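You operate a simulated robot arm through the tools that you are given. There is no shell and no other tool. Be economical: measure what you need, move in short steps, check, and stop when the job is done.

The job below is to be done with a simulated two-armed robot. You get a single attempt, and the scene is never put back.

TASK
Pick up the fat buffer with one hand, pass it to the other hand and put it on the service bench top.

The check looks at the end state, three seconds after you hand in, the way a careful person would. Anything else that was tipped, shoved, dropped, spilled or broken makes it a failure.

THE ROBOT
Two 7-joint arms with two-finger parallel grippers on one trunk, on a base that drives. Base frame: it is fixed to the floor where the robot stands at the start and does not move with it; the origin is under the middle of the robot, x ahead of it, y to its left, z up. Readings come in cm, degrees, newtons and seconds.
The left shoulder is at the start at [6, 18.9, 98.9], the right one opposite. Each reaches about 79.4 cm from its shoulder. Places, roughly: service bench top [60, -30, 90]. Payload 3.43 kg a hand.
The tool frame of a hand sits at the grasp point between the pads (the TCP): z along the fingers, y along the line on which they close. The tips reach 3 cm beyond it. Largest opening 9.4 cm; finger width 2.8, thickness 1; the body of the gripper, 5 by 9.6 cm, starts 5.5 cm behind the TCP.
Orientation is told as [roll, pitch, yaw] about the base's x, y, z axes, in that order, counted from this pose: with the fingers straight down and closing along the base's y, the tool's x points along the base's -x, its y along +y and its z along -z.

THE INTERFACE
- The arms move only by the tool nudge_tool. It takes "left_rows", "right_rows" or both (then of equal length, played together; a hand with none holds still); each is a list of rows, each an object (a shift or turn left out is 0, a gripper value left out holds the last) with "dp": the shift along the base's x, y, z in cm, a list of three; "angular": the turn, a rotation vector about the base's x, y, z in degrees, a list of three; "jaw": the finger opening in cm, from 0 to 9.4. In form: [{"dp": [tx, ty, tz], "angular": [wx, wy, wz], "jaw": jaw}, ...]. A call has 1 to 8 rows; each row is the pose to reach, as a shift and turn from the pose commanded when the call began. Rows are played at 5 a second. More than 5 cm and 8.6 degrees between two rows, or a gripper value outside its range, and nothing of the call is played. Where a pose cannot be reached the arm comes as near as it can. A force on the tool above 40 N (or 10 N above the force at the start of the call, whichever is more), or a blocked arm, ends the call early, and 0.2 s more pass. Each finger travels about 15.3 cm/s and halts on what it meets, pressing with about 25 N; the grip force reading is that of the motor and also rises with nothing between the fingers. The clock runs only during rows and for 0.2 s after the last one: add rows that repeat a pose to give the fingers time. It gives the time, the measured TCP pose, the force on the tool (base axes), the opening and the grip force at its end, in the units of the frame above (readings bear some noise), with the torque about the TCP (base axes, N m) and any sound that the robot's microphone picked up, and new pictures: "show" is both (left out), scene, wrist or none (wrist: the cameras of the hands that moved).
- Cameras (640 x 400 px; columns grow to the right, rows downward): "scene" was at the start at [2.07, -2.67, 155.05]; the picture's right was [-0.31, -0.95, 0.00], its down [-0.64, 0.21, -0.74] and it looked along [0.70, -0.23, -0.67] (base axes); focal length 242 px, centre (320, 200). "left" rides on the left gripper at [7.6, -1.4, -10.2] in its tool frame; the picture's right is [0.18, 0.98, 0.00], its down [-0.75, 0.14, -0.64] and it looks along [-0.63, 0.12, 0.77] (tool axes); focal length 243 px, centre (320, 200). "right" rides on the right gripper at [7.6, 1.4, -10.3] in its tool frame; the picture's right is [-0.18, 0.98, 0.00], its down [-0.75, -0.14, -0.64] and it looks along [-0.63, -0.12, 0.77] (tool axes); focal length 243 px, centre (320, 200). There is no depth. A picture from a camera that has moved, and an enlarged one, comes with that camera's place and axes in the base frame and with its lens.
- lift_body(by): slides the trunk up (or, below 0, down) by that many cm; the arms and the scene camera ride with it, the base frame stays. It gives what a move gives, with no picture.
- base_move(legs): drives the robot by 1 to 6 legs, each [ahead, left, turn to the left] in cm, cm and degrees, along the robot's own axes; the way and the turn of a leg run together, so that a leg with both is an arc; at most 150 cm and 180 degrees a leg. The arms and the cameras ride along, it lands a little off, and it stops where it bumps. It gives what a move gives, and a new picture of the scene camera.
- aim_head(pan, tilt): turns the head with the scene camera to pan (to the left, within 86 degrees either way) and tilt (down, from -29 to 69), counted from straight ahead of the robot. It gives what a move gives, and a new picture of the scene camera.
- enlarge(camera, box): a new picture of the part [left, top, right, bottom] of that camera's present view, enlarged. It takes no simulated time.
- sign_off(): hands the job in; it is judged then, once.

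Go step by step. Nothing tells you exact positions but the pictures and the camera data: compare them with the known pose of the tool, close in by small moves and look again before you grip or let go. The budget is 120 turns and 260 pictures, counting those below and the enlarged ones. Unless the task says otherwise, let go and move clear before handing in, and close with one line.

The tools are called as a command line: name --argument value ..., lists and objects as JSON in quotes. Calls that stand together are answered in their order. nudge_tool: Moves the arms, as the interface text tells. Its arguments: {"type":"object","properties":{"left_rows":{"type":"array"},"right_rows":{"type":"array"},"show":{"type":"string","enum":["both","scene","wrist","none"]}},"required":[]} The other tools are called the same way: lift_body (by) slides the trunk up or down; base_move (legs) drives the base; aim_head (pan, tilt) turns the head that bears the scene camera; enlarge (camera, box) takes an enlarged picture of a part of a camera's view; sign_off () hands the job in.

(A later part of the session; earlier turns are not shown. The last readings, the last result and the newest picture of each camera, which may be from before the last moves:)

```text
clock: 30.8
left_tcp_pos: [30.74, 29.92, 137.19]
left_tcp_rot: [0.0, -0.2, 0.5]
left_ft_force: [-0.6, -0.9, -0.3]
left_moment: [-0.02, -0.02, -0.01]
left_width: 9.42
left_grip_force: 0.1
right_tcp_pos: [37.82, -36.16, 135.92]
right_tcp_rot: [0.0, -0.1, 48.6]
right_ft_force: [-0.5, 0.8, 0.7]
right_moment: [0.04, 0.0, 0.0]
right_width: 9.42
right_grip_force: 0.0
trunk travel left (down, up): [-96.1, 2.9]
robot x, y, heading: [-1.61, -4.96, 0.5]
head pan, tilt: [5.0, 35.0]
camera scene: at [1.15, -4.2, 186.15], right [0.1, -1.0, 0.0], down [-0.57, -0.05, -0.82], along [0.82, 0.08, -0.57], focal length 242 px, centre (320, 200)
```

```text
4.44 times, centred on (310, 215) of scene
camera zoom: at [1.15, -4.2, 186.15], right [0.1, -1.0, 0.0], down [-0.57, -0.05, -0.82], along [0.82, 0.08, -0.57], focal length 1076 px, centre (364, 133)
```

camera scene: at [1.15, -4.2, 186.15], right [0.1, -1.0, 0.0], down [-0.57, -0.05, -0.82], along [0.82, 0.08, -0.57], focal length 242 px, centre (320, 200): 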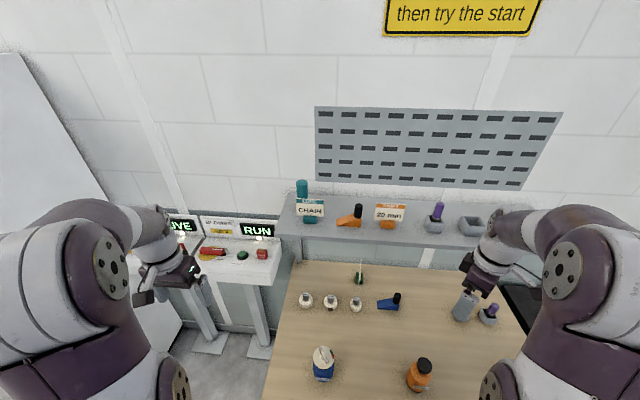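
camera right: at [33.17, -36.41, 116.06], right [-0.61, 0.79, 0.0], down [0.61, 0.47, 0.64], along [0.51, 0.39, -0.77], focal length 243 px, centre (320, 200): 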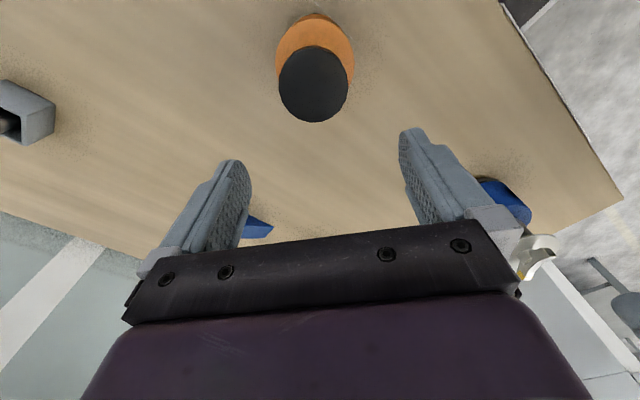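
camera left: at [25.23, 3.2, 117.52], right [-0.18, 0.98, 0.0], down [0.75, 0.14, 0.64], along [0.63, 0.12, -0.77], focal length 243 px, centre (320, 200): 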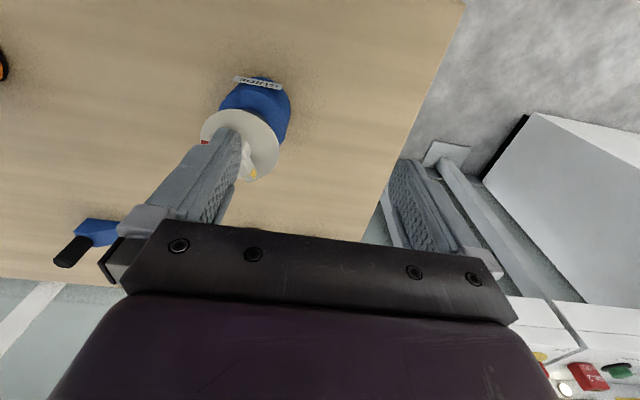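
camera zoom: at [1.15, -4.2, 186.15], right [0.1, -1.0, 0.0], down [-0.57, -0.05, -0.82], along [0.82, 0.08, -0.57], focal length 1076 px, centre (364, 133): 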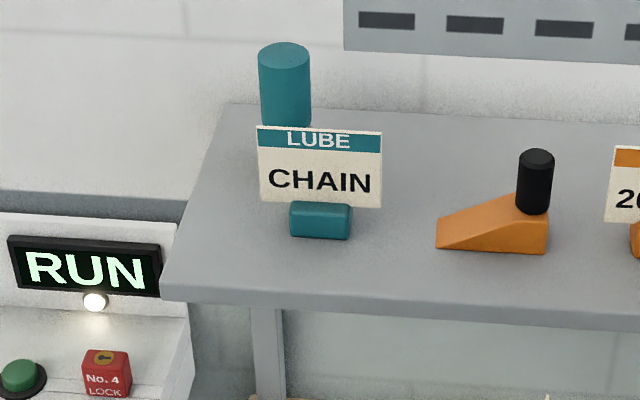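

The buffer axis is about (78.5, 10.2) with its top near z 139.8. The LUBE card stands in front of it at x≈70, up to z≈137.7, so I'll come over the card with the left fingers pitched 45° forward and down.

nudge_tool --left_rows '[{"dp": [3.5, -1.75, 0.6], "angular": [0, -5.6, 0]}, {"dp": [7, -3.5, 1.2], "angular": [0, -11.2, 0]}, {"dp": [10.5, -5.25, 1.8], "angular": [0, -16.9, 0]}, {"dp": [14, -7, 2.5], "angular": [0, -22.5, 0]}, {"dp": [17.5, -8.75, 3.5], "angular": [0, -28.1, 0]}, {"dp": [21, -10.5, 5], "angular": [0, -33.7, 0]}, {"dp": [24.5, -12.5, 6.5], "angular": [0, -39.4, 0]}, {"dp": [28, -14.5, 8], "angular": [0, -45, 0]}]'

```text
clock: 32.5
left_tcp_pos: [59.21, 15.42, 145.21]
left_tcp_rot: [-0.5, -45.1, 0.6]
left_ft_force: [0.6, 0.3, 0.2]
left_moment: [0.07, 0.02, 0.03]
left_width: 9.42
left_grip_force: 0.1
right_tcp_pos: [38.36, -36.35, 135.79]
right_tcp_rot: [0.1, 0.0, 48.5]
right_ft_force: [-0.6, 0.0, 0.4]
right_moment: [0.01, 0.01, 0.02]
right_width: 9.37
right_grip_force: 0.0
trunk travel left (down, up): [-96.1, 2.9]
robot x, y, heading: [-1.2, -5.33, 0.4]
head pan, tilt: [5.0, 35.0]
camera scene: at [1.69, -4.31, 186.14], right [0.1, -1.0, 0.0], down [-0.57, -0.05, -0.82], along [0.81, 0.08, -0.57], focal length 242 px, centre (320, 200)
camera left: at [46.49, 13.97, 147.06], right [-0.14, 0.98, -0.14], down [0.08, 0.15, 0.99], along [0.99, 0.12, -0.09], focal length 243 px, centre (320, 200)
```

scene: 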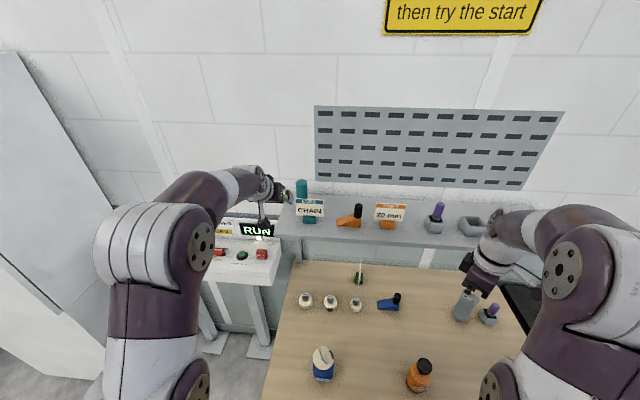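
left: 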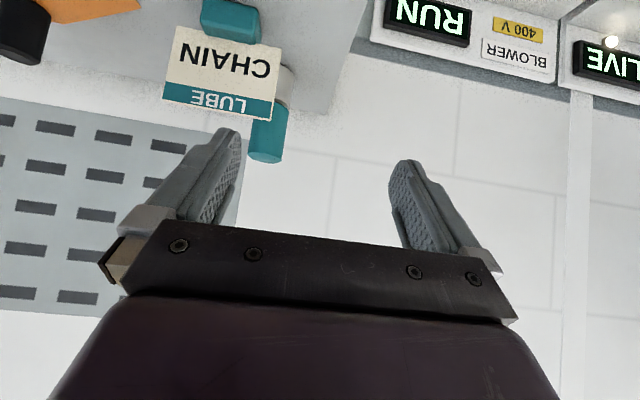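

The wrist view confirms the buffer axis at y≈10.2 with its top at z≈139.7. I'll move to the pre-grasp point above the card.

nudge_tool --left_rows '[{"dp": [0, -2.6, 2.5]}, {"dp": [2, -5.2, 4]}, {"dp": [6, -5.2, 4]}, {"dp": [9, -5.2, 3]}, {"dp": [9, -5.2, 3]}]'

enlarge --camera "scene" --box '[240, 150, 360, 250]'

```text
clock: 33.8
left_tcp_pos: [68.04, 10.01, 148.28]
left_tcp_rot: [-0.3, -45.1, 0.5]
left_ft_force: [0.1, 0.3, -0.1]
left_moment: [0.02, -0.01, 0.03]
left_width: 9.38
left_grip_force: 0.0
right_tcp_pos: [38.02, -36.22, 135.83]
right_tcp_rot: [0.0, -0.1, 48.5]
right_ft_force: [0.5, 0.4, 0.4]
right_moment: [-0.01, 0.0, -0.03]
right_width: 9.41
right_grip_force: 0.0
trunk travel left (down, up): [-96.1, 2.9]
robot x, y, heading: [-1.2, -5.36, 0.6]
head pan, tilt: [5.0, 35.0]
camera scene: at [1.41, -4.3, 186.14], right [0.1, -1.0, 0.0], down [-0.57, -0.05, -0.82], along [0.82, 0.08, -0.57], focal length 242 px, centre (320, 200)
camera left: at [55.4, 8.45, 150.12], right [-0.14, 0.98, -0.14], down [0.08, 0.15, 0.99], along [0.99, 0.12, -0.09], focal length 243 px, centre (320, 200)
```

scene: 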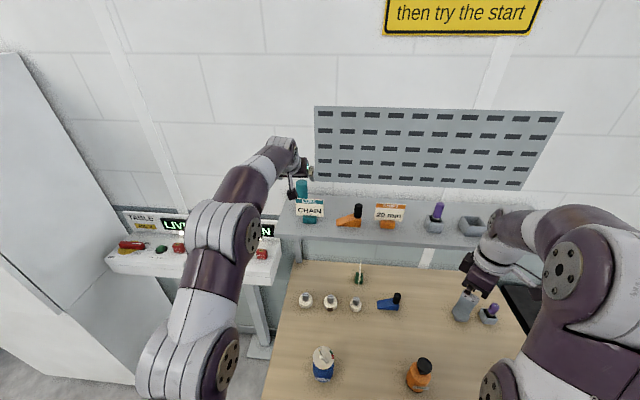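
left: 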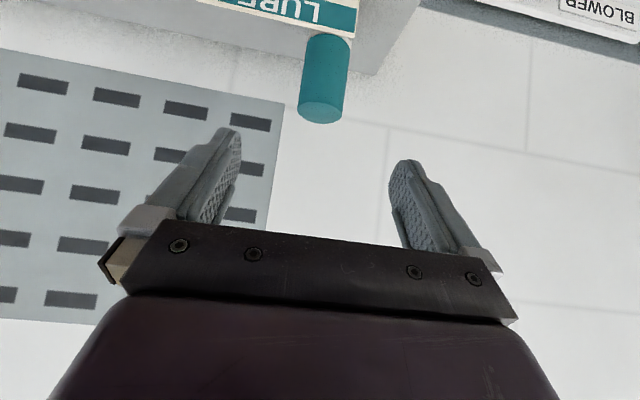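

```text
4.00 times, centred on (300, 200) of scene
camera zoom: at [1.41, -4.3, 186.14], right [0.1, -1.0, 0.0], down [-0.57, -0.05, -0.82], along [0.82, 0.08, -0.57], focal length 968 px, centre (400, 200)
```

zoom: 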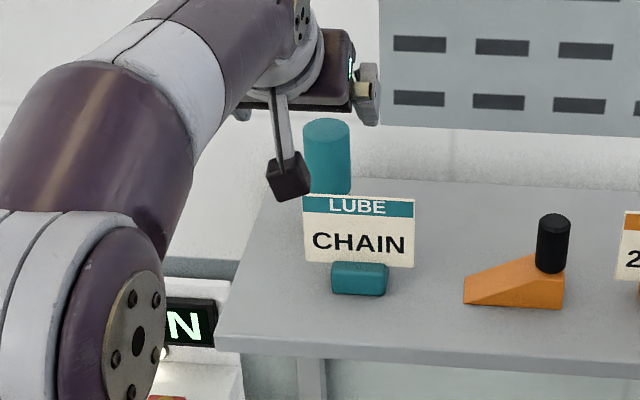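

Alignment is good: the buffer sits between the fingers at y≈10.1. I'll slide in along the finger direction part way, then check.

nudge_tool --left_rows '[{"dp": [2.6, 0.1, -2.7]}, {"dp": [5.2, 0.1, -5.4]}, {"dp": [7.2, 0.1, -7.4]}, {"dp": [7.2, 0.1, -7.4]}]'

enlarge --camera "scene" --box '[240, 150, 360, 250]'

```text
clock: 34.8
left_tcp_pos: [75.49, 10.31, 140.53]
left_tcp_rot: [-0.5, -45.1, 0.6]
left_ft_force: [0.3, -0.3, 0.4]
left_moment: [-0.01, 0.02, -0.01]
left_width: 9.39
left_grip_force: 0.0
right_tcp_pos: [38.16, -36.15, 135.82]
right_tcp_rot: [0.0, 0.0, 48.5]
right_ft_force: [-0.4, 1.1, -0.1]
right_moment: [0.02, 0.01, 0.01]
right_width: 9.37
right_grip_force: 0.1
trunk travel left (down, up): [-96.1, 2.9]
robot x, y, heading: [-1.13, -5.24, 0.2]
head pan, tilt: [5.0, 35.0]
camera scene: at [1.56, -4.18, 186.14], right [0.1, -1.0, 0.0], down [-0.57, -0.05, -0.82], along [0.82, 0.08, -0.57], focal length 242 px, centre (320, 200)
camera left: at [62.79, 8.81, 142.48], right [-0.14, 0.98, -0.14], down [0.08, 0.15, 0.99], along [0.99, 0.12, -0.1], focal length 243 px, centre (320, 200)
```

scene: 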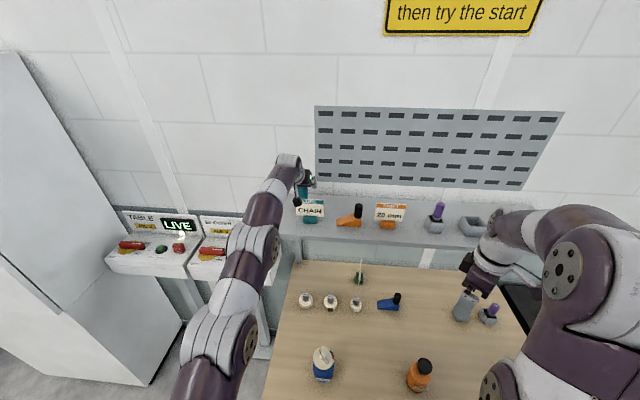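
left: 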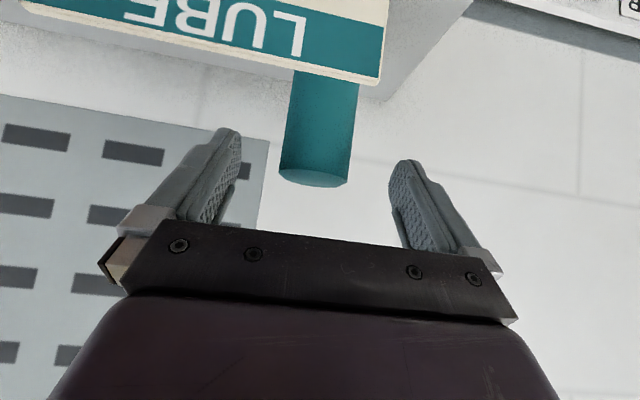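

```text
4.00 times, centred on (300, 200) of scene
camera zoom: at [1.56, -4.18, 186.14], right [0.1, -1.0, 0.0], down [-0.57, -0.05, -0.82], along [0.82, 0.08, -0.57], focal length 968 px, centre (400, 200)
```

zoom: 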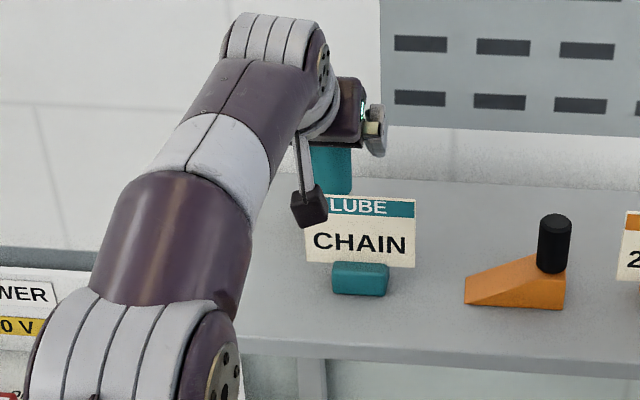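

Everything is clear and still aligned. I'll slide in the last 4 cm and close.

nudge_tool --left_rows '[{"dp": [1.5, -0.1, -1.5]}, {"dp": [2.9, -0.1, -2.9]}, {"dp": [2.9, -0.1, -2.9]}]'

enlarge --camera "scene" --box '[260, 150, 340, 230]'

```text
clock: 35.5
left_tcp_pos: [76.69, 10.1, 137.39]
left_tcp_rot: [-0.5, -45.2, 0.8]
left_ft_force: [-0.5, -0.6, -0.6]
left_moment: [0.02, 0.0, -0.02]
left_width: 9.39
left_grip_force: 0.0
left hand out of reach, approached as far as the arm can: row 1, 2, 3
right_tcp_pos: [38.12, -36.23, 135.82]
right_tcp_rot: [0.0, -0.1, 48.6]
right_ft_force: [0.2, 0.0, -0.3]
right_moment: [0.02, -0.02, 0.04]
right_width: 9.39
right_grip_force: 0.0
trunk travel left (down, up): [-96.1, 2.9]
robot x, y, heading: [-1.26, -5.17, 0.6]
head pan, tilt: [5.0, 35.0]
camera scene: at [1.49, -4.22, 186.14], right [0.1, -1.0, 0.0], down [-0.57, -0.05, -0.82], along [0.82, 0.08, -0.57], focal length 242 px, centre (320, 200)
camera left: at [64.05, 8.64, 139.3], right [-0.14, 0.98, -0.14], down [0.08, 0.15, 0.99], along [0.99, 0.12, -0.1], focal length 243 px, centre (320, 200)
```

scene: 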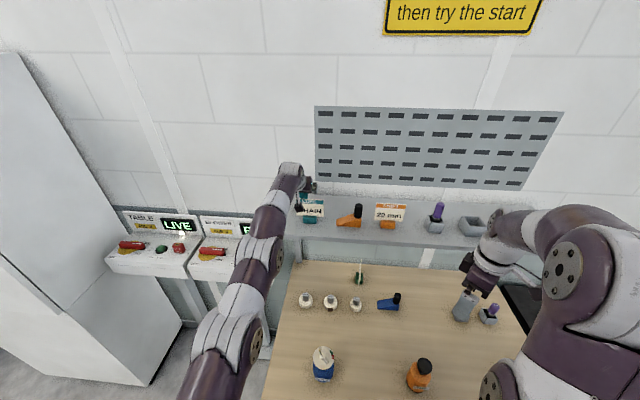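
left: 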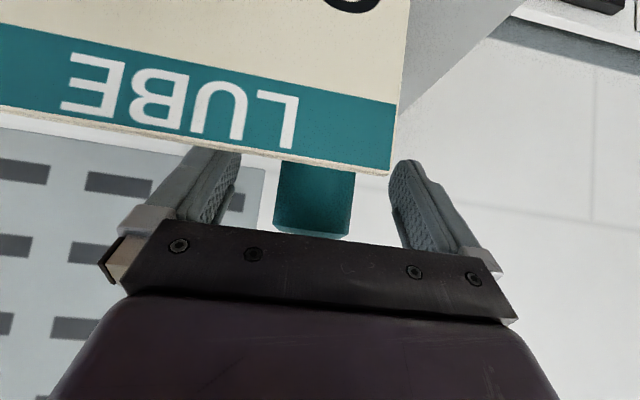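

```text
5.00 times, centred on (300, 190) of scene
camera zoom: at [1.49, -4.22, 186.14], right [0.1, -1.0, 0.0], down [-0.57, -0.05, -0.82], along [0.82, 0.08, -0.57], focal length 1210 px, centre (420, 250)
```

zoom: 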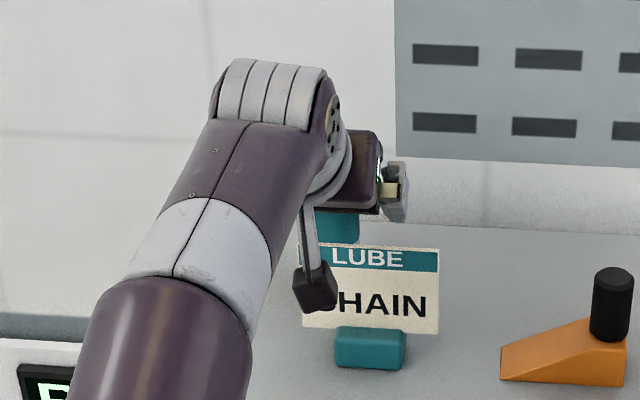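

The arm hits its reach limit about 1.7 cm short, so I'll creep the base forward 1.5 cm.

base_move --legs '[[1.5, 0, 0]]'

enlarge --camera "left" --box '[0, 0, 640, 400]'

```text
clock: 36.3
left_tcp_pos: [77.95, 10.22, 137.77]
left_tcp_rot: [-0.5, -45.3, 0.7]
left_ft_force: [-0.2, -0.7, 0.2]
left_moment: [0.01, -0.02, 0.04]
left_width: 9.4
left_grip_force: 0.1
right_tcp_pos: [39.41, -36.16, 135.97]
right_tcp_rot: [-0.1, -0.1, 48.5]
right_ft_force: [0.1, 0.0, 0.8]
right_moment: [0.0, -0.05, 0.02]
right_width: 9.42
right_grip_force: 0.1
trunk travel left (down, up): [-96.1, 2.9]
robot x, y, heading: [0.11, -4.74, 0.4]
head pan, tilt: [5.0, 35.0]
camera scene: at [2.44, -4.2, 186.16], right [0.1, -1.0, 0.0], down [-0.57, -0.05, -0.82], along [0.82, 0.08, -0.57], focal length 242 px, centre (320, 200)
```

scene: 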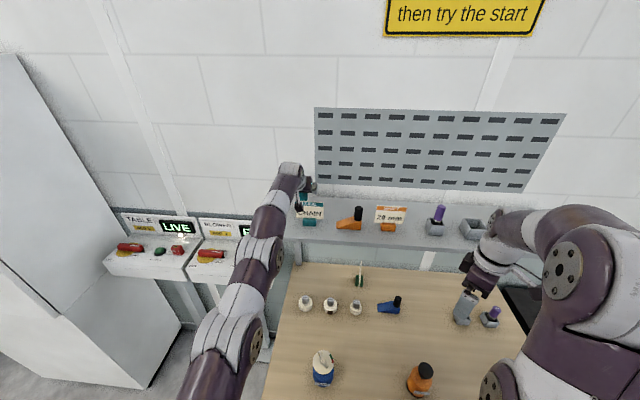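

```text
1.00 times, centred on (320, 200) of left
camera zoom: at [65.15, 8.68, 139.54], right [-0.14, 0.98, -0.14], down [0.07, 0.15, 0.99], along [0.99, 0.12, -0.09], focal length 243 px, centre (320, 200)
```

zoom: 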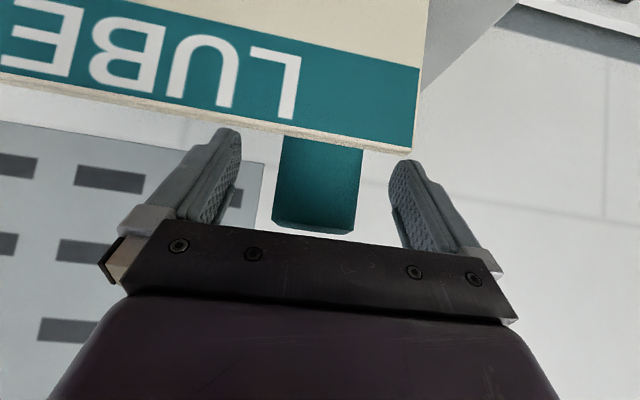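

The buffer is centred between the pads. I'll close the jaws.

nudge_tool --left_rows '[{"jaw": 6}, {"jaw": 4.6}, {"jaw": 3}, {"jaw": 3}, {"jaw": 3}]'

```text
clock: 37.5
left_tcp_pos: [78.27, 10.16, 137.47]
left_tcp_rot: [-0.4, -45.0, 0.7]
left_ft_force: [-0.3, 0.0, -0.2]
left_moment: [-0.02, -0.01, -0.02]
left_width: 4.78
left_grip_force: 25.5
right_tcp_pos: [39.67, -36.14, 135.77]
right_tcp_rot: [0.0, -0.1, 48.5]
right_ft_force: [-0.5, -0.2, 0.1]
right_moment: [0.03, 0.0, 0.04]
right_width: 9.4
right_grip_force: 0.0
trunk travel left (down, up): [-96.1, 2.9]
robot x, y, heading: [0.63, -4.8, 0.3]
head pan, tilt: [5.0, 35.0]
camera scene: at [3.07, -4.18, 186.14], right [0.1, -1.0, 0.0], down [-0.57, -0.05, -0.82], along [0.82, 0.08, -0.57], focal length 242 px, centre (320, 200)
camera left: at [65.61, 8.69, 139.29], right [-0.14, 0.98, -0.14], down [0.08, 0.15, 0.99], along [0.99, 0.12, -0.1], focal length 243 px, centre (320, 200)
```

scene: 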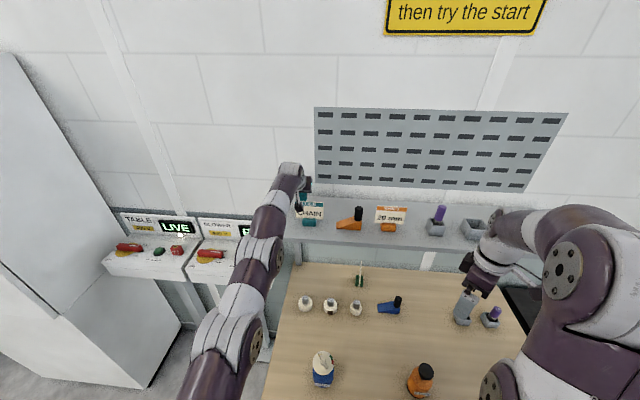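
left: 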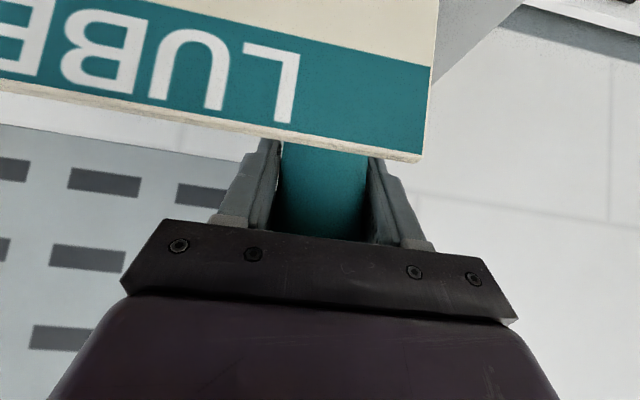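

Grip is firm at 4.8 cm wide with 25 N. I'll lift straight up with the trunk first, then with the arm.

lift_body --by 2.8

nudge_tool --left_rows '[{"dp": [0, 0, 1]}, {"dp": [0, 0, 2]}, {"dp": [0, 0, 2]}]'

enlarge --camera "scene" --box '[260, 150, 360, 250]'

```text
clock: 38.2
left_tcp_pos: [78.25, 10.07, 140.16]
left_tcp_rot: [-0.6, -45.0, 0.7]
left_ft_force: [0.1, -0.2, -2.3]
left_moment: [0.0, -0.05, 0.0]
left_width: 4.76
left_grip_force: 25.1
right_tcp_pos: [39.73, -36.26, 138.69]
right_tcp_rot: [0.0, 0.0, 48.5]
right_ft_force: [-0.8, -0.1, 0.2]
right_moment: [0.01, -0.04, -0.02]
right_width: 9.4
right_grip_force: 0.0
trunk travel left (down, up): [-98.9, 0.1]
robot x, y, heading: [0.08, -4.7, 0.2]
head pan, tilt: [5.0, 35.0]
```

```text
clock: 39.0
left_tcp_pos: [77.93, 10.29, 142.19]
left_tcp_rot: [-0.6, -45.0, 0.7]
left_ft_force: [0.7, 0.4, -3.0]
left_moment: [0.01, 0.04, 0.0]
left_width: 4.73
left_grip_force: 24.8
left hand out of reach, approached as far as the arm can: row 2, 3
right_tcp_pos: [39.84, -36.14, 138.47]
right_tcp_rot: [0.1, 0.0, 48.6]
right_ft_force: [-0.4, -0.2, -0.6]
right_moment: [-0.01, 0.02, -0.03]
right_width: 9.38
right_grip_force: 0.0
trunk travel left (down, up): [-98.9, 0.1]
robot x, y, heading: [0.49, -5.01, 0.7]
head pan, tilt: [5.0, 35.0]
camera scene: at [3.23, -4.18, 188.94], right [0.1, -1.0, 0.0], down [-0.57, -0.05, -0.82], along [0.81, 0.08, -0.57], focal length 242 px, centre (320, 200)
camera left: at [65.24, 8.77, 144.05], right [-0.14, 0.98, -0.14], down [0.08, 0.15, 0.99], along [0.99, 0.12, -0.1], focal length 243 px, centre (320, 200)
```

scene: 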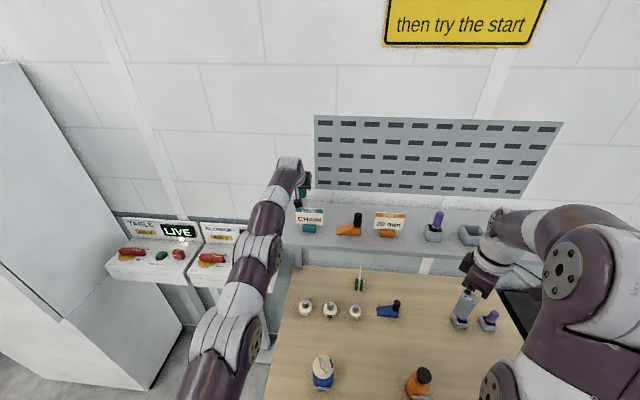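
left: 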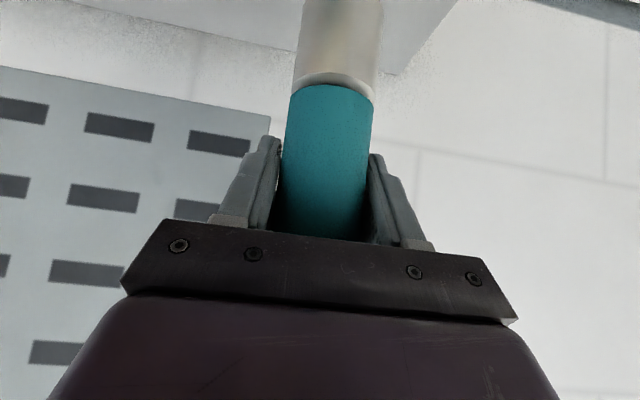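

```text
4.00 times, centred on (310, 200) of scene
camera zoom: at [3.23, -4.18, 188.94], right [0.1, -1.0, 0.0], down [-0.57, -0.05, -0.82], along [0.81, 0.08, -0.57], focal length 968 px, centre (360, 200)
```

zoom: 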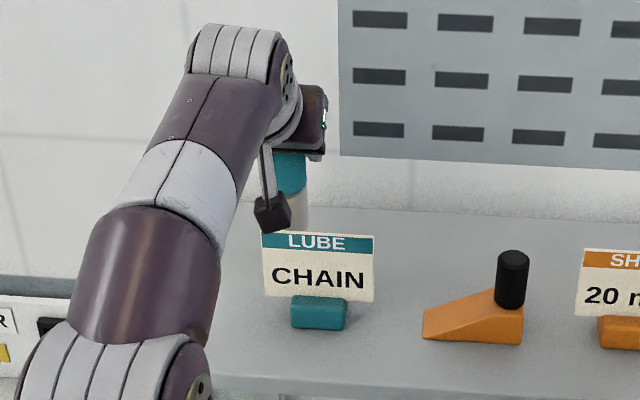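

The buffer is up about 5 cm. I'll move it left past the card's edge and then pull back over the front of the shelf.

nudge_tool --left_rows '[{"dp": [-0.5, 3, 0]}, {"dp": [-1.5, 6, 0]}, {"dp": [-2.5, 9, 0.5]}, {"dp": [-6, 10.5, 1.5]}, {"dp": [-10, 10.5, 2]}, {"dp": [-14, 10.5, 2]}, {"dp": [-18, 10.5, 2]}, {"dp": [-18, 10.5, 2]}]'

```text
clock: 40.9
left_tcp_pos: [59.94, 20.94, 144.12]
left_tcp_rot: [-0.4, -44.9, 0.7]
left_ft_force: [-1.0, 0.5, -2.2]
left_moment: [0.0, 0.0, 0.0]
left_width: 4.74
left_grip_force: 25.1
right_tcp_pos: [39.62, -36.17, 138.55]
right_tcp_rot: [0.1, 0.0, 48.5]
right_ft_force: [-0.3, 0.1, -0.3]
right_moment: [0.0, -0.02, 0.02]
right_width: 9.38
right_grip_force: 0.1
trunk travel left (down, up): [-98.9, 0.1]
robot x, y, heading: [0.19, -4.58, 0.7]
head pan, tilt: [5.0, 35.0]
camera scene: at [3.13, -4.17, 188.94], right [0.1, -1.0, 0.0], down [-0.57, -0.05, -0.82], along [0.82, 0.08, -0.57], focal length 242 px, centre (320, 200)
camera left: at [47.21, 19.37, 146.03], right [-0.14, 0.98, -0.14], down [0.08, 0.15, 0.99], along [0.99, 0.12, -0.1], focal length 243 px, centre (320, 200)
```

scene: 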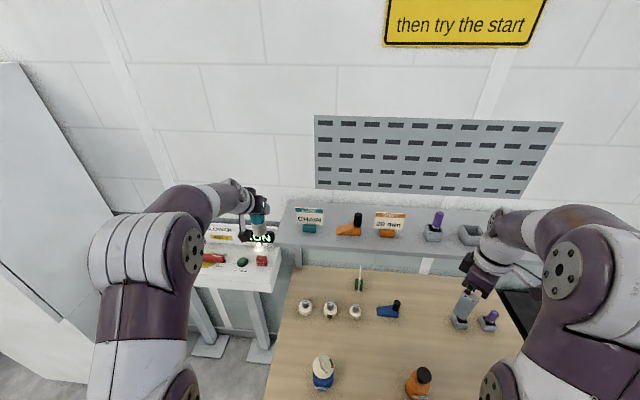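
left: 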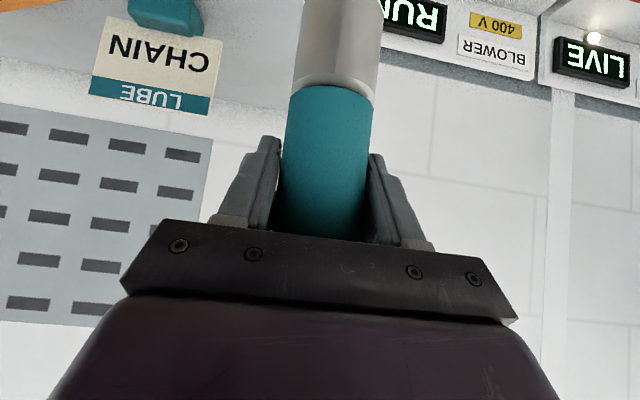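

The buffer is clear of the shelf and nothing on it was disturbed. For the handover I'll bring the left hand to the middle at about (46, 0, 128). The right hand will then come from the right, tilted down 30°, to take the steel foot.

nudge_tool --left_rows '[{"dp": [-2, -2.7, -2], "angular": [0, 0, -1.5]}, {"dp": [-4, -5.4, -4], "angular": [0, 0, -3]}, {"dp": [-6, -8, -6], "angular": [0, 0, -4.5]}, {"dp": [-8, -10.7, -8], "angular": [0, 0, -6]}, {"dp": [-10, -13.4, -10], "angular": [0, 0, -7.5]}, {"dp": [-12, -16, -12], "angular": [0, 0, -9]}, {"dp": [-14, -18.7, -14], "angular": [0, 0, -10.5]}, {"dp": [-14, -21, -16], "angular": [0, 0, -10.5]}]' --show "scene"

nudge_tool --right_rows '[{"dp": [-0.5, -0.5, -2], "angular": [5.6, -5.0, 0]}, {"dp": [-1, -1, -4], "angular": [11.2, -9.9, 0]}, {"dp": [-1.5, -1.5, -6], "angular": [16.9, -14.9, 0]}, {"dp": [-2, -2, -8], "angular": [22.5, -19.9, 0]}, {"dp": [-2.5, -2.5, -10], "angular": [28.1, -24.9, 0]}, {"dp": [-3, -3, -12], "angular": [33.7, -29.8, 0]}, {"dp": [-3.5, -3, -14], "angular": [39.3, -34.8, 0]}, {"dp": [-4, -3, -16], "angular": [44.9, -39.8, 0]}]'

```text
clock: 42.6
left_tcp_pos: [45.8, -0.45, 128.22]
left_tcp_rot: [-0.4, -45.0, -9.9]
left_ft_force: [0.3, -0.2, -3.3]
left_moment: [-0.01, 0.0, 0.01]
left_width: 4.74
left_grip_force: 25.3
right_tcp_pos: [39.78, -36.33, 138.49]
right_tcp_rot: [-0.1, -0.1, 48.4]
right_ft_force: [0.6, 0.2, -0.5]
right_moment: [-0.03, 0.02, -0.04]
right_width: 9.39
right_grip_force: 0.1
trunk travel left (down, up): [-98.9, 0.1]
robot x, y, heading: [0.14, -5.33, 0.6]
head pan, tilt: [5.0, 35.0]
camera scene: at [3.23, -4.36, 188.94], right [0.1, -1.0, 0.0], down [-0.57, -0.05, -0.82], along [0.81, 0.08, -0.57], focal length 242 px, centre (320, 200)
```

scene: 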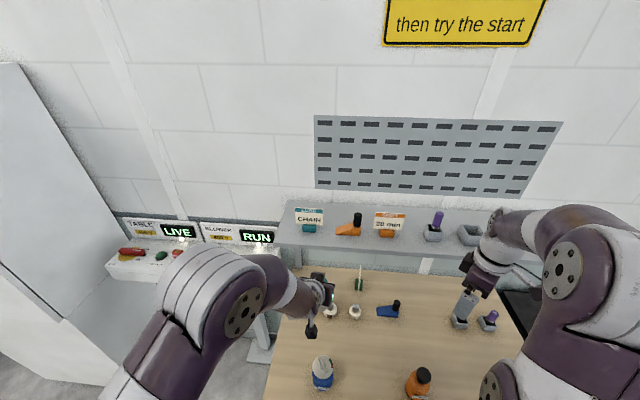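

```text
clock: 44.5
left_tcp_pos: [45.82, -0.27, 128.42]
left_tcp_rot: [-0.5, -44.9, -9.9]
left_ft_force: [-0.2, -0.1, -2.1]
left_moment: [-0.01, 0.02, 0.02]
left_width: 4.74
left_grip_force: 25.2
right_tcp_pos: [36.07, -37.22, 121.38]
right_tcp_rot: [2.3, -53.8, 46.0]
right_ft_force: [0.7, -1.2, -0.4]
right_moment: [-0.02, 0.01, -0.02]
right_width: 9.42
right_grip_force: 0.0
right hand out of reach, approached as far as the arm can: row 7, 8
trunk travel left (down, up): [-98.9, 0.1]
robot x, y, heading: [0.76, -4.92, 0.7]
head pan, tilt: [5.0, 35.0]
camera scene: at [3.26, -4.35, 188.94], right [0.1, -1.0, 0.0], down [-0.57, -0.05, -0.82], along [0.81, 0.08, -0.57], focal length 242 px, centre (320, 200)
camera right: at [26.49, -45.85, 121.42], right [-0.65, 0.74, 0.17], down [0.07, -0.16, 0.98], along [0.75, 0.65, 0.05], focal length 243 px, centre (320, 200)
```

scene: 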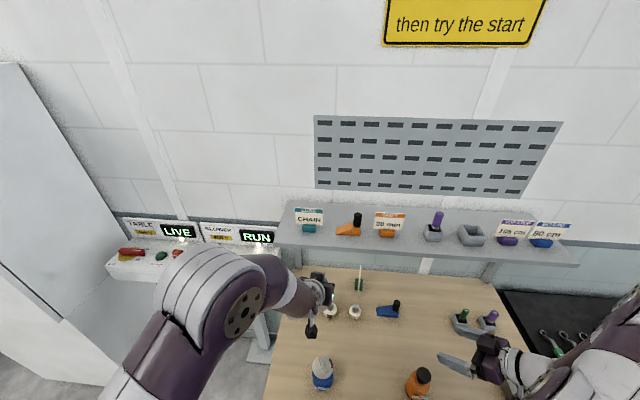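
right: 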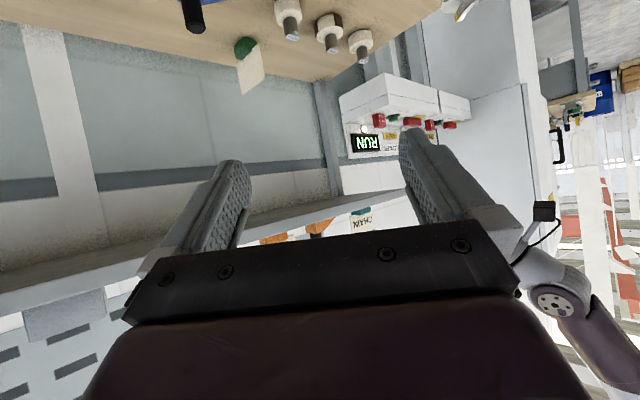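

The right hand is tilted and ready. I'll bring it to a pre-grasp point right of the buffer, stopping short to look.

nudge_tool --right_rows '[{"dp": [0.3, 3.3, 0.8]}, {"dp": [0.6, 6.6, 1.6]}, {"dp": [0.9, 9.9, 2.4]}, {"dp": [1.2, 13.2, 3.2]}, {"dp": [1.5, 16.5, 4]}, {"dp": [1.8, 19.8, 4.8]}, {"dp": [2, 23, 5.5]}, {"dp": [2, 23, 5.5]}]'

```text
clock: 46.2
left_tcp_pos: [45.78, -0.24, 128.35]
left_tcp_rot: [-0.4, -45.0, -9.8]
left_ft_force: [0.1, -0.5, -1.6]
left_moment: [-0.02, 0.03, 0.01]
left_width: 4.73
left_grip_force: 25.4
right_tcp_pos: [38.02, -14.09, 126.81]
right_tcp_rot: [2.3, -53.7, 46.1]
right_ft_force: [0.3, 0.7, 0.4]
right_moment: [-0.01, -0.01, 0.02]
right_width: 9.38
right_grip_force: 0.2
trunk travel left (down, up): [-98.9, 0.1]
robot x, y, heading: [0.5, -4.94, 0.1]
head pan, tilt: [5.0, 35.0]
camera scene: at [3.14, -4.21, 188.94], right [0.1, -1.0, 0.0], down [-0.57, -0.05, -0.82], along [0.82, 0.08, -0.57], focal length 242 px, centre (320, 200)
camera right: at [28.4, -22.73, 126.77], right [-0.65, 0.74, 0.17], down [0.07, -0.16, 0.98], along [0.75, 0.66, 0.05], focal length 243 px, centre (320, 200)
```

scene: 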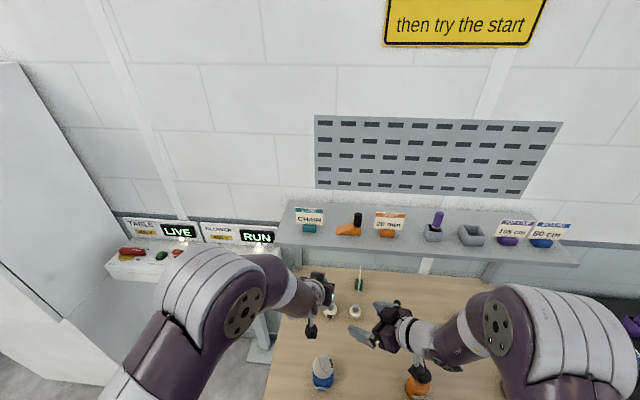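
right: 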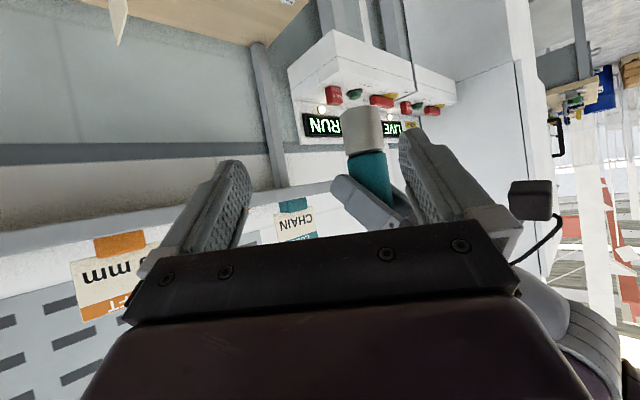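

The right camera sees the steel foot, with its bottom at z≈119.2 and the steel/teal boundary near 124. I'll tilt a little flatter and move to about 8 cm behind the grip point.

nudge_tool --right_rows '[{"dp": [0.9, 3, 0], "angular": [1.6, -1.5, 0]}, {"dp": [1.8, 6, -0.2], "angular": [3, -2.9, 0]}, {"dp": [2.7, 9.4, -0.3], "angular": [4, -3.9, 0]}, {"dp": [2.7, 9.4, -0.3], "angular": [4, -3.9, 0]}]'

enlarge --camera "right" --box '[220, 60, 480, 260]'

enlarge --camera "scene" --box '[260, 250, 420, 370]'

```text
clock: 47.2
left_tcp_pos: [45.7, -0.18, 128.37]
left_tcp_rot: [-0.5, -45.1, -9.8]
left_ft_force: [0.2, -0.8, -2.6]
left_moment: [-0.03, -0.01, -0.02]
left_width: 4.73
left_grip_force: 24.5
right_tcp_pos: [40.85, -4.45, 126.74]
right_tcp_rot: [2.1, -59.3, 46.2]
right_ft_force: [0.0, -0.8, -0.6]
right_moment: [-0.01, 0.02, -0.01]
right_width: 9.37
right_grip_force: 0.1
trunk travel left (down, up): [-98.9, 0.1]
robot x, y, heading: [0.2, -5.18, 0.5]
head pan, tilt: [5.0, 35.0]
camera scene: at [3.06, -4.18, 188.94], right [0.1, -1.0, 0.0], down [-0.57, -0.05, -0.82], along [0.82, 0.08, -0.57], focal length 242 px, centre (320, 200)
camera right: at [31.23, -13.16, 125.47], right [-0.67, 0.73, 0.18], down [0.01, -0.23, 0.97], along [0.75, 0.65, 0.15], focal length 243 px, centre (320, 200)
```

scene: 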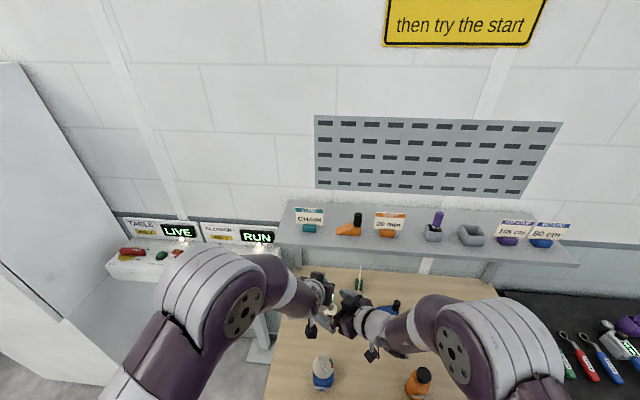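
right: 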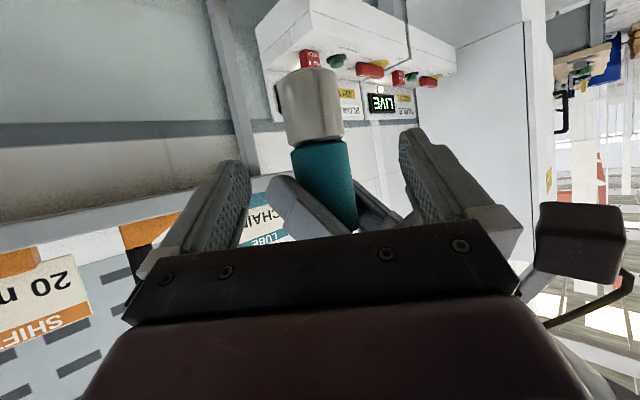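

```text
2.00 times, centred on (350, 160) of right
camera zoom: at [31.23, -13.16, 125.47], right [-0.67, 0.73, 0.18], down [0.01, -0.23, 0.97], along [0.75, 0.65, 0.15], focal length 485 px, centre (260, 280)
```

zoom: 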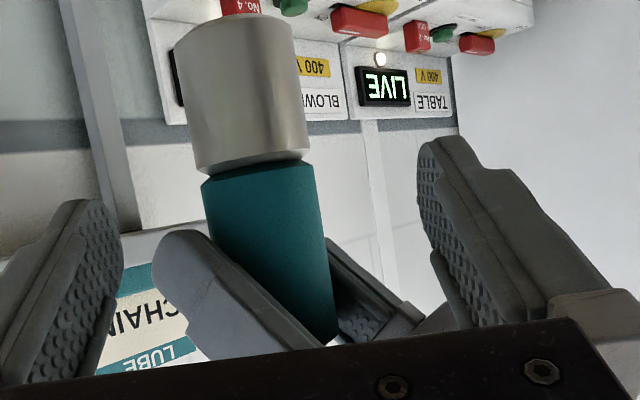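

```text
3.33 times, centred on (340, 310) of scene
camera zoom: at [3.06, -4.18, 188.94], right [0.1, -1.0, 0.0], down [-0.57, -0.05, -0.82], along [0.82, 0.08, -0.57], focal length 807 px, centre (253, -167)
```

zoom: 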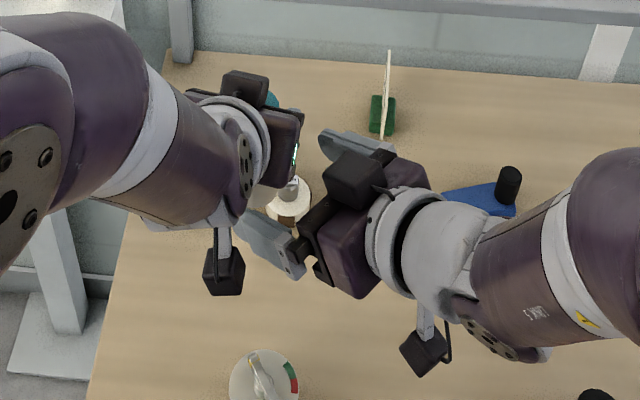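

The buffer's steel middle is at about (45.5, 0.1, 121.5), directly ahead of the right fingers, which sit below the left ones. I'll advance along the tool axis in two stages.

nudge_tool --right_rows '[{"dp": [0.1, -0.5, -0.2]}, {"dp": [1.6, 1.2, -1.5]}, {"dp": [2.9, 2.6, -2.7]}, {"dp": [2.9, 2.6, -2.7]}]' --show "wrist"

enlarge --camera "scene" --box '[280, 250, 400, 350]'

```text
clock: 48.0
left_tcp_pos: [45.88, 0.36, 128.03]
left_tcp_rot: [-0.3, -44.9, -9.4]
left_ft_force: [0.9, 3.9, -2.9]
left_moment: [-0.04, 0.01, -0.13]
left_width: 4.74
left_grip_force: 25.2
right_tcp_pos: [43.2, -2.58, 124.2]
right_tcp_rot: [2.4, -59.1, 45.8]
right_ft_force: [-1.1, -2.0, -0.6]
right_moment: [0.15, -0.07, 0.05]
right_width: 9.4
right_grip_force: 0.1
trunk travel left (down, up): [-98.9, 0.1]
robot x, y, heading: [0.42, -4.68, 0.3]
head pan, tilt: [5.0, 35.0]
stopped in row 3 (left hand): the force on the tool passed its limit (the readings are from after the stop); the commanded pose is now the measured one
camera right: at [33.63, -11.12, 122.99], right [-0.66, 0.73, 0.18], down [0.01, -0.23, 0.97], along [0.75, 0.65, 0.15], focal length 243 px, centre (320, 200)
```

right: 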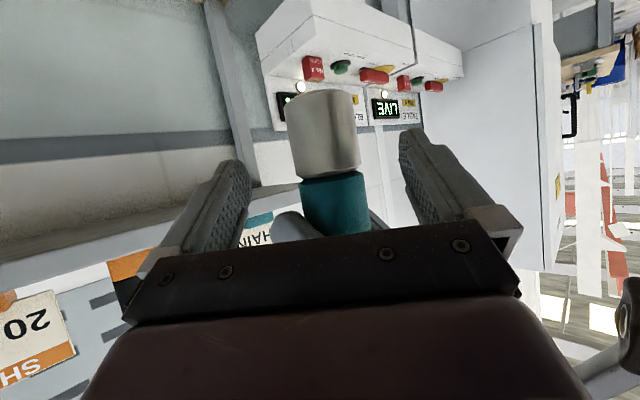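

```text
4.00 times, centred on (340, 300) of scene
camera zoom: at [3.26, -4.07, 188.94], right [0.1, -1.0, 0.0], down [-0.57, -0.06, -0.82], along [0.81, 0.08, -0.57], focal length 968 px, centre (240, -200)
```

zoom: 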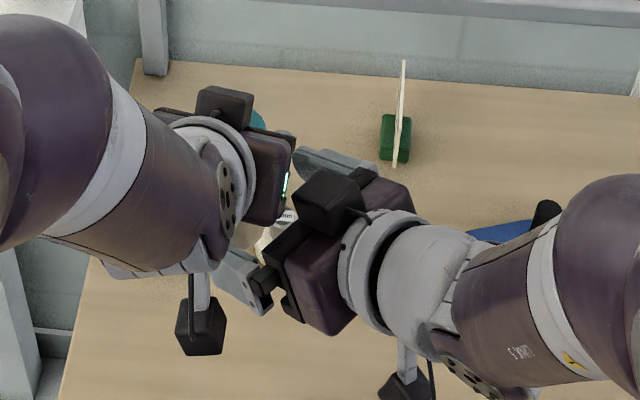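

The right gripper's housing brushed the left gripper body (about 4 N, grip unaffected). I'll back the right hand off and set the hands facing each other instead, with left yaw about -80° and right about +80°, so the bodies stay apart.

nudge_tool --right_rows '[{"dp": [-2, -2.3, 1.8]}, {"dp": [-4, -4.6, 3.6]}, {"dp": [-5, -8.5, 4.5]}, {"dp": [-5, -13, 4.5]}, {"dp": [-5, -17, 4.5]}]' --show "none"

nudge_tool --left_rows '[{"angular": [0, 0, -8]}, {"angular": [0, 0, -16]}, {"angular": [0, 0, -24]}, {"angular": [0, 0, -32]}, {"angular": [0, 0, -40]}, {"angular": [0, 0, -48]}, {"angular": [0, 0, -56]}, {"angular": [0, 0, -64]}]' --right_rows '[{"angular": [0, 0, 4]}, {"angular": [0, 0, 8]}, {"angular": [0, 0, 12]}, {"angular": [0, 0, 16]}, {"angular": [0, 0, 20]}, {"angular": [0, 0, 24]}, {"angular": [0, 0, 28]}, {"angular": [0, 0, 32]}]'

```text
clock: 49.2
left_tcp_pos: [45.8, 0.08, 128.2]
left_tcp_rot: [-0.3, -44.9, -9.5]
left_ft_force: [-0.4, -0.9, -1.8]
left_moment: [-0.02, -0.05, -0.01]
left_width: 4.74
left_grip_force: 25.0
right_tcp_pos: [38.2, -19.58, 128.95]
right_tcp_rot: [2.3, -58.9, 45.8]
right_ft_force: [0.6, 0.9, 0.3]
right_moment: [0.0, 0.0, -0.02]
right_width: 9.42
right_grip_force: 0.0
trunk travel left (down, up): [-98.9, 0.1]
robot x, y, heading: [0.38, -5.02, 0.6]
head pan, tilt: [5.0, 35.0]
```

```text
clock: 51.0
left_tcp_pos: [45.94, 0.17, 127.93]
left_tcp_rot: [-0.4, -44.9, -73.4]
left_ft_force: [0.6, -0.1, -2.3]
left_moment: [-0.01, 0.0, 0.02]
left_width: 4.73
left_grip_force: 24.7
right_tcp_pos: [37.38, -17.84, 126.47]
right_tcp_rot: [2.2, -54.5, 69.2]
right_ft_force: [-0.5, 0.6, -0.1]
right_moment: [-0.01, 0.0, -0.03]
right_width: 9.39
right_grip_force: 0.0
right hand out of reach, approached as far as the arm can: row 1, 2, 3, 4, 5, 6, 7, 8
trunk travel left (down, up): [-98.9, 0.1]
robot x, y, heading: [0.32, -4.82, 0.5]
head pan, tilt: [5.0, 35.0]
camera scene: at [3.28, -4.21, 188.93], right [0.1, -1.0, 0.0], down [-0.57, -0.05, -0.82], along [0.81, 0.08, -0.57], focal length 242 px, centre (320, 200)
camera right: at [31.85, -29.59, 126.22], right [-0.89, 0.42, 0.17], down [0.13, -0.13, 0.98], along [0.43, 0.9, 0.07], focal length 243 px, centre (320, 200)
camera left: at [40.87, 11.84, 129.99], right [0.91, 0.4, -0.14], down [0.16, -0.04, 0.99], along [0.39, -0.92, -0.1], focal length 243 px, centre (320, 200)
```

scene: 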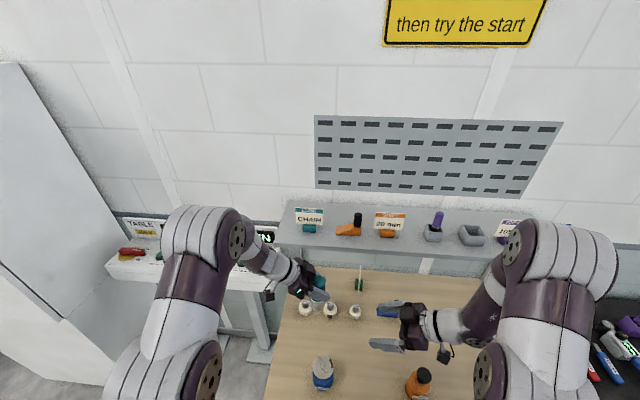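
right: 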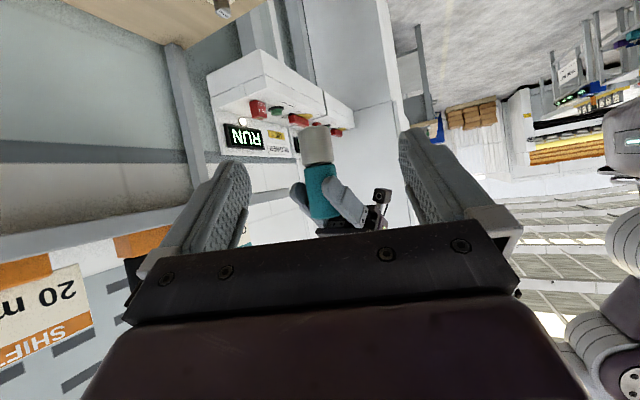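
left: 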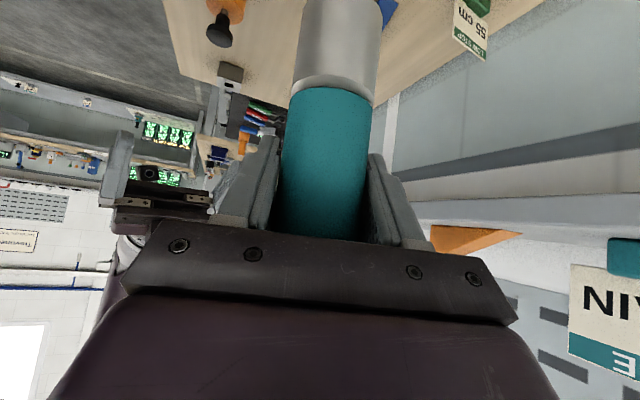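

The hands now face each other, and the steel foot hangs free toward the right hand. I'll bring the right hand to about 9 cm from the grip point.

nudge_tool --right_rows '[{"dp": [2, 1.5, 0], "angular": [1.2, -0.4, 1.5]}, {"dp": [4.5, 4, 0], "angular": [2.4, -0.8, 3]}, {"dp": [6.5, 7, 0], "angular": [3.6, -1.1, 4.5]}, {"dp": [6.5, 10.3, 0.1], "angular": [4.8, -1.5, 6]}, {"dp": [6.5, 10.3, 0.1], "angular": [4.8, -1.5, 6]}]'

enlarge --camera "scene" --box '[260, 240, 420, 360]'

```text
clock: 52.2
left_tcp_pos: [45.72, 0.06, 128.17]
left_tcp_rot: [-0.3, -45.0, -73.4]
left_ft_force: [-0.2, -0.2, -2.9]
left_moment: [-0.02, -0.02, 0.03]
left_width: 4.76
left_grip_force: 25.3
right_tcp_pos: [43.15, -9.72, 125.78]
right_tcp_rot: [1.7, -56.2, 73.8]
right_ft_force: [0.4, -0.3, 0.2]
right_moment: [0.01, 0.03, 0.02]
right_width: 9.39
right_grip_force: 0.1
right hand out of reach, approached as far as the arm can: row 1, 2, 3, 4, 5
trunk travel left (down, up): [-98.9, 0.1]
robot x, y, heading: [0.07, -5.03, 0.6]
head pan, tilt: [5.0, 35.0]
camera scene: at [3.14, -4.21, 188.94], right [0.1, -1.0, 0.0], down [-0.57, -0.05, -0.82], along [0.82, 0.08, -0.57], focal length 242 px, centre (320, 200)
camera right: at [38.47, -21.83, 125.17], right [-0.92, 0.35, 0.17], down [0.12, -0.15, 0.98], along [0.37, 0.93, 0.1], focal length 243 px, centre (320, 200)
```

scene: 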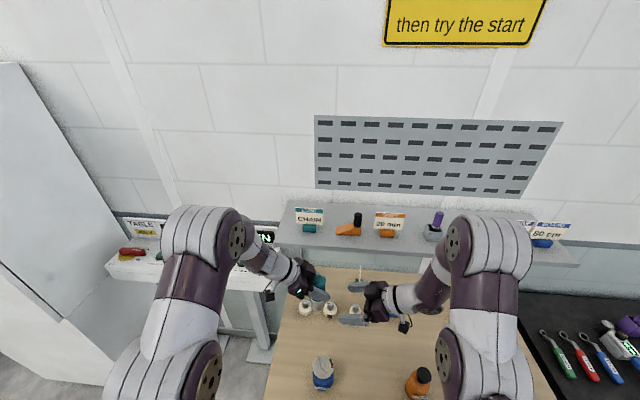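
right: 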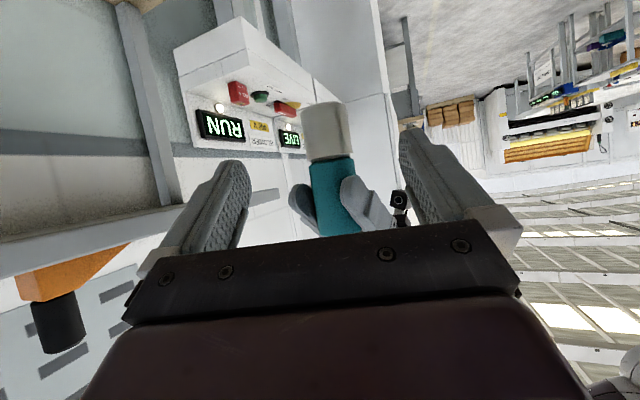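

```text
3.33 times, centred on (340, 300) of scene
camera zoom: at [3.14, -4.21, 188.94], right [0.1, -1.0, 0.0], down [-0.57, -0.05, -0.82], along [0.82, 0.08, -0.57], focal length 807 px, centre (253, -133)
```

zoom: 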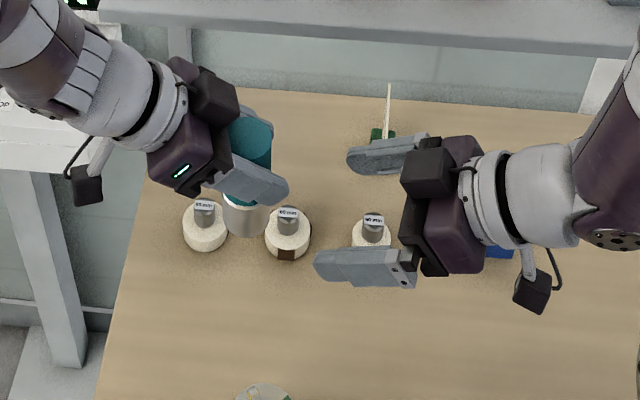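

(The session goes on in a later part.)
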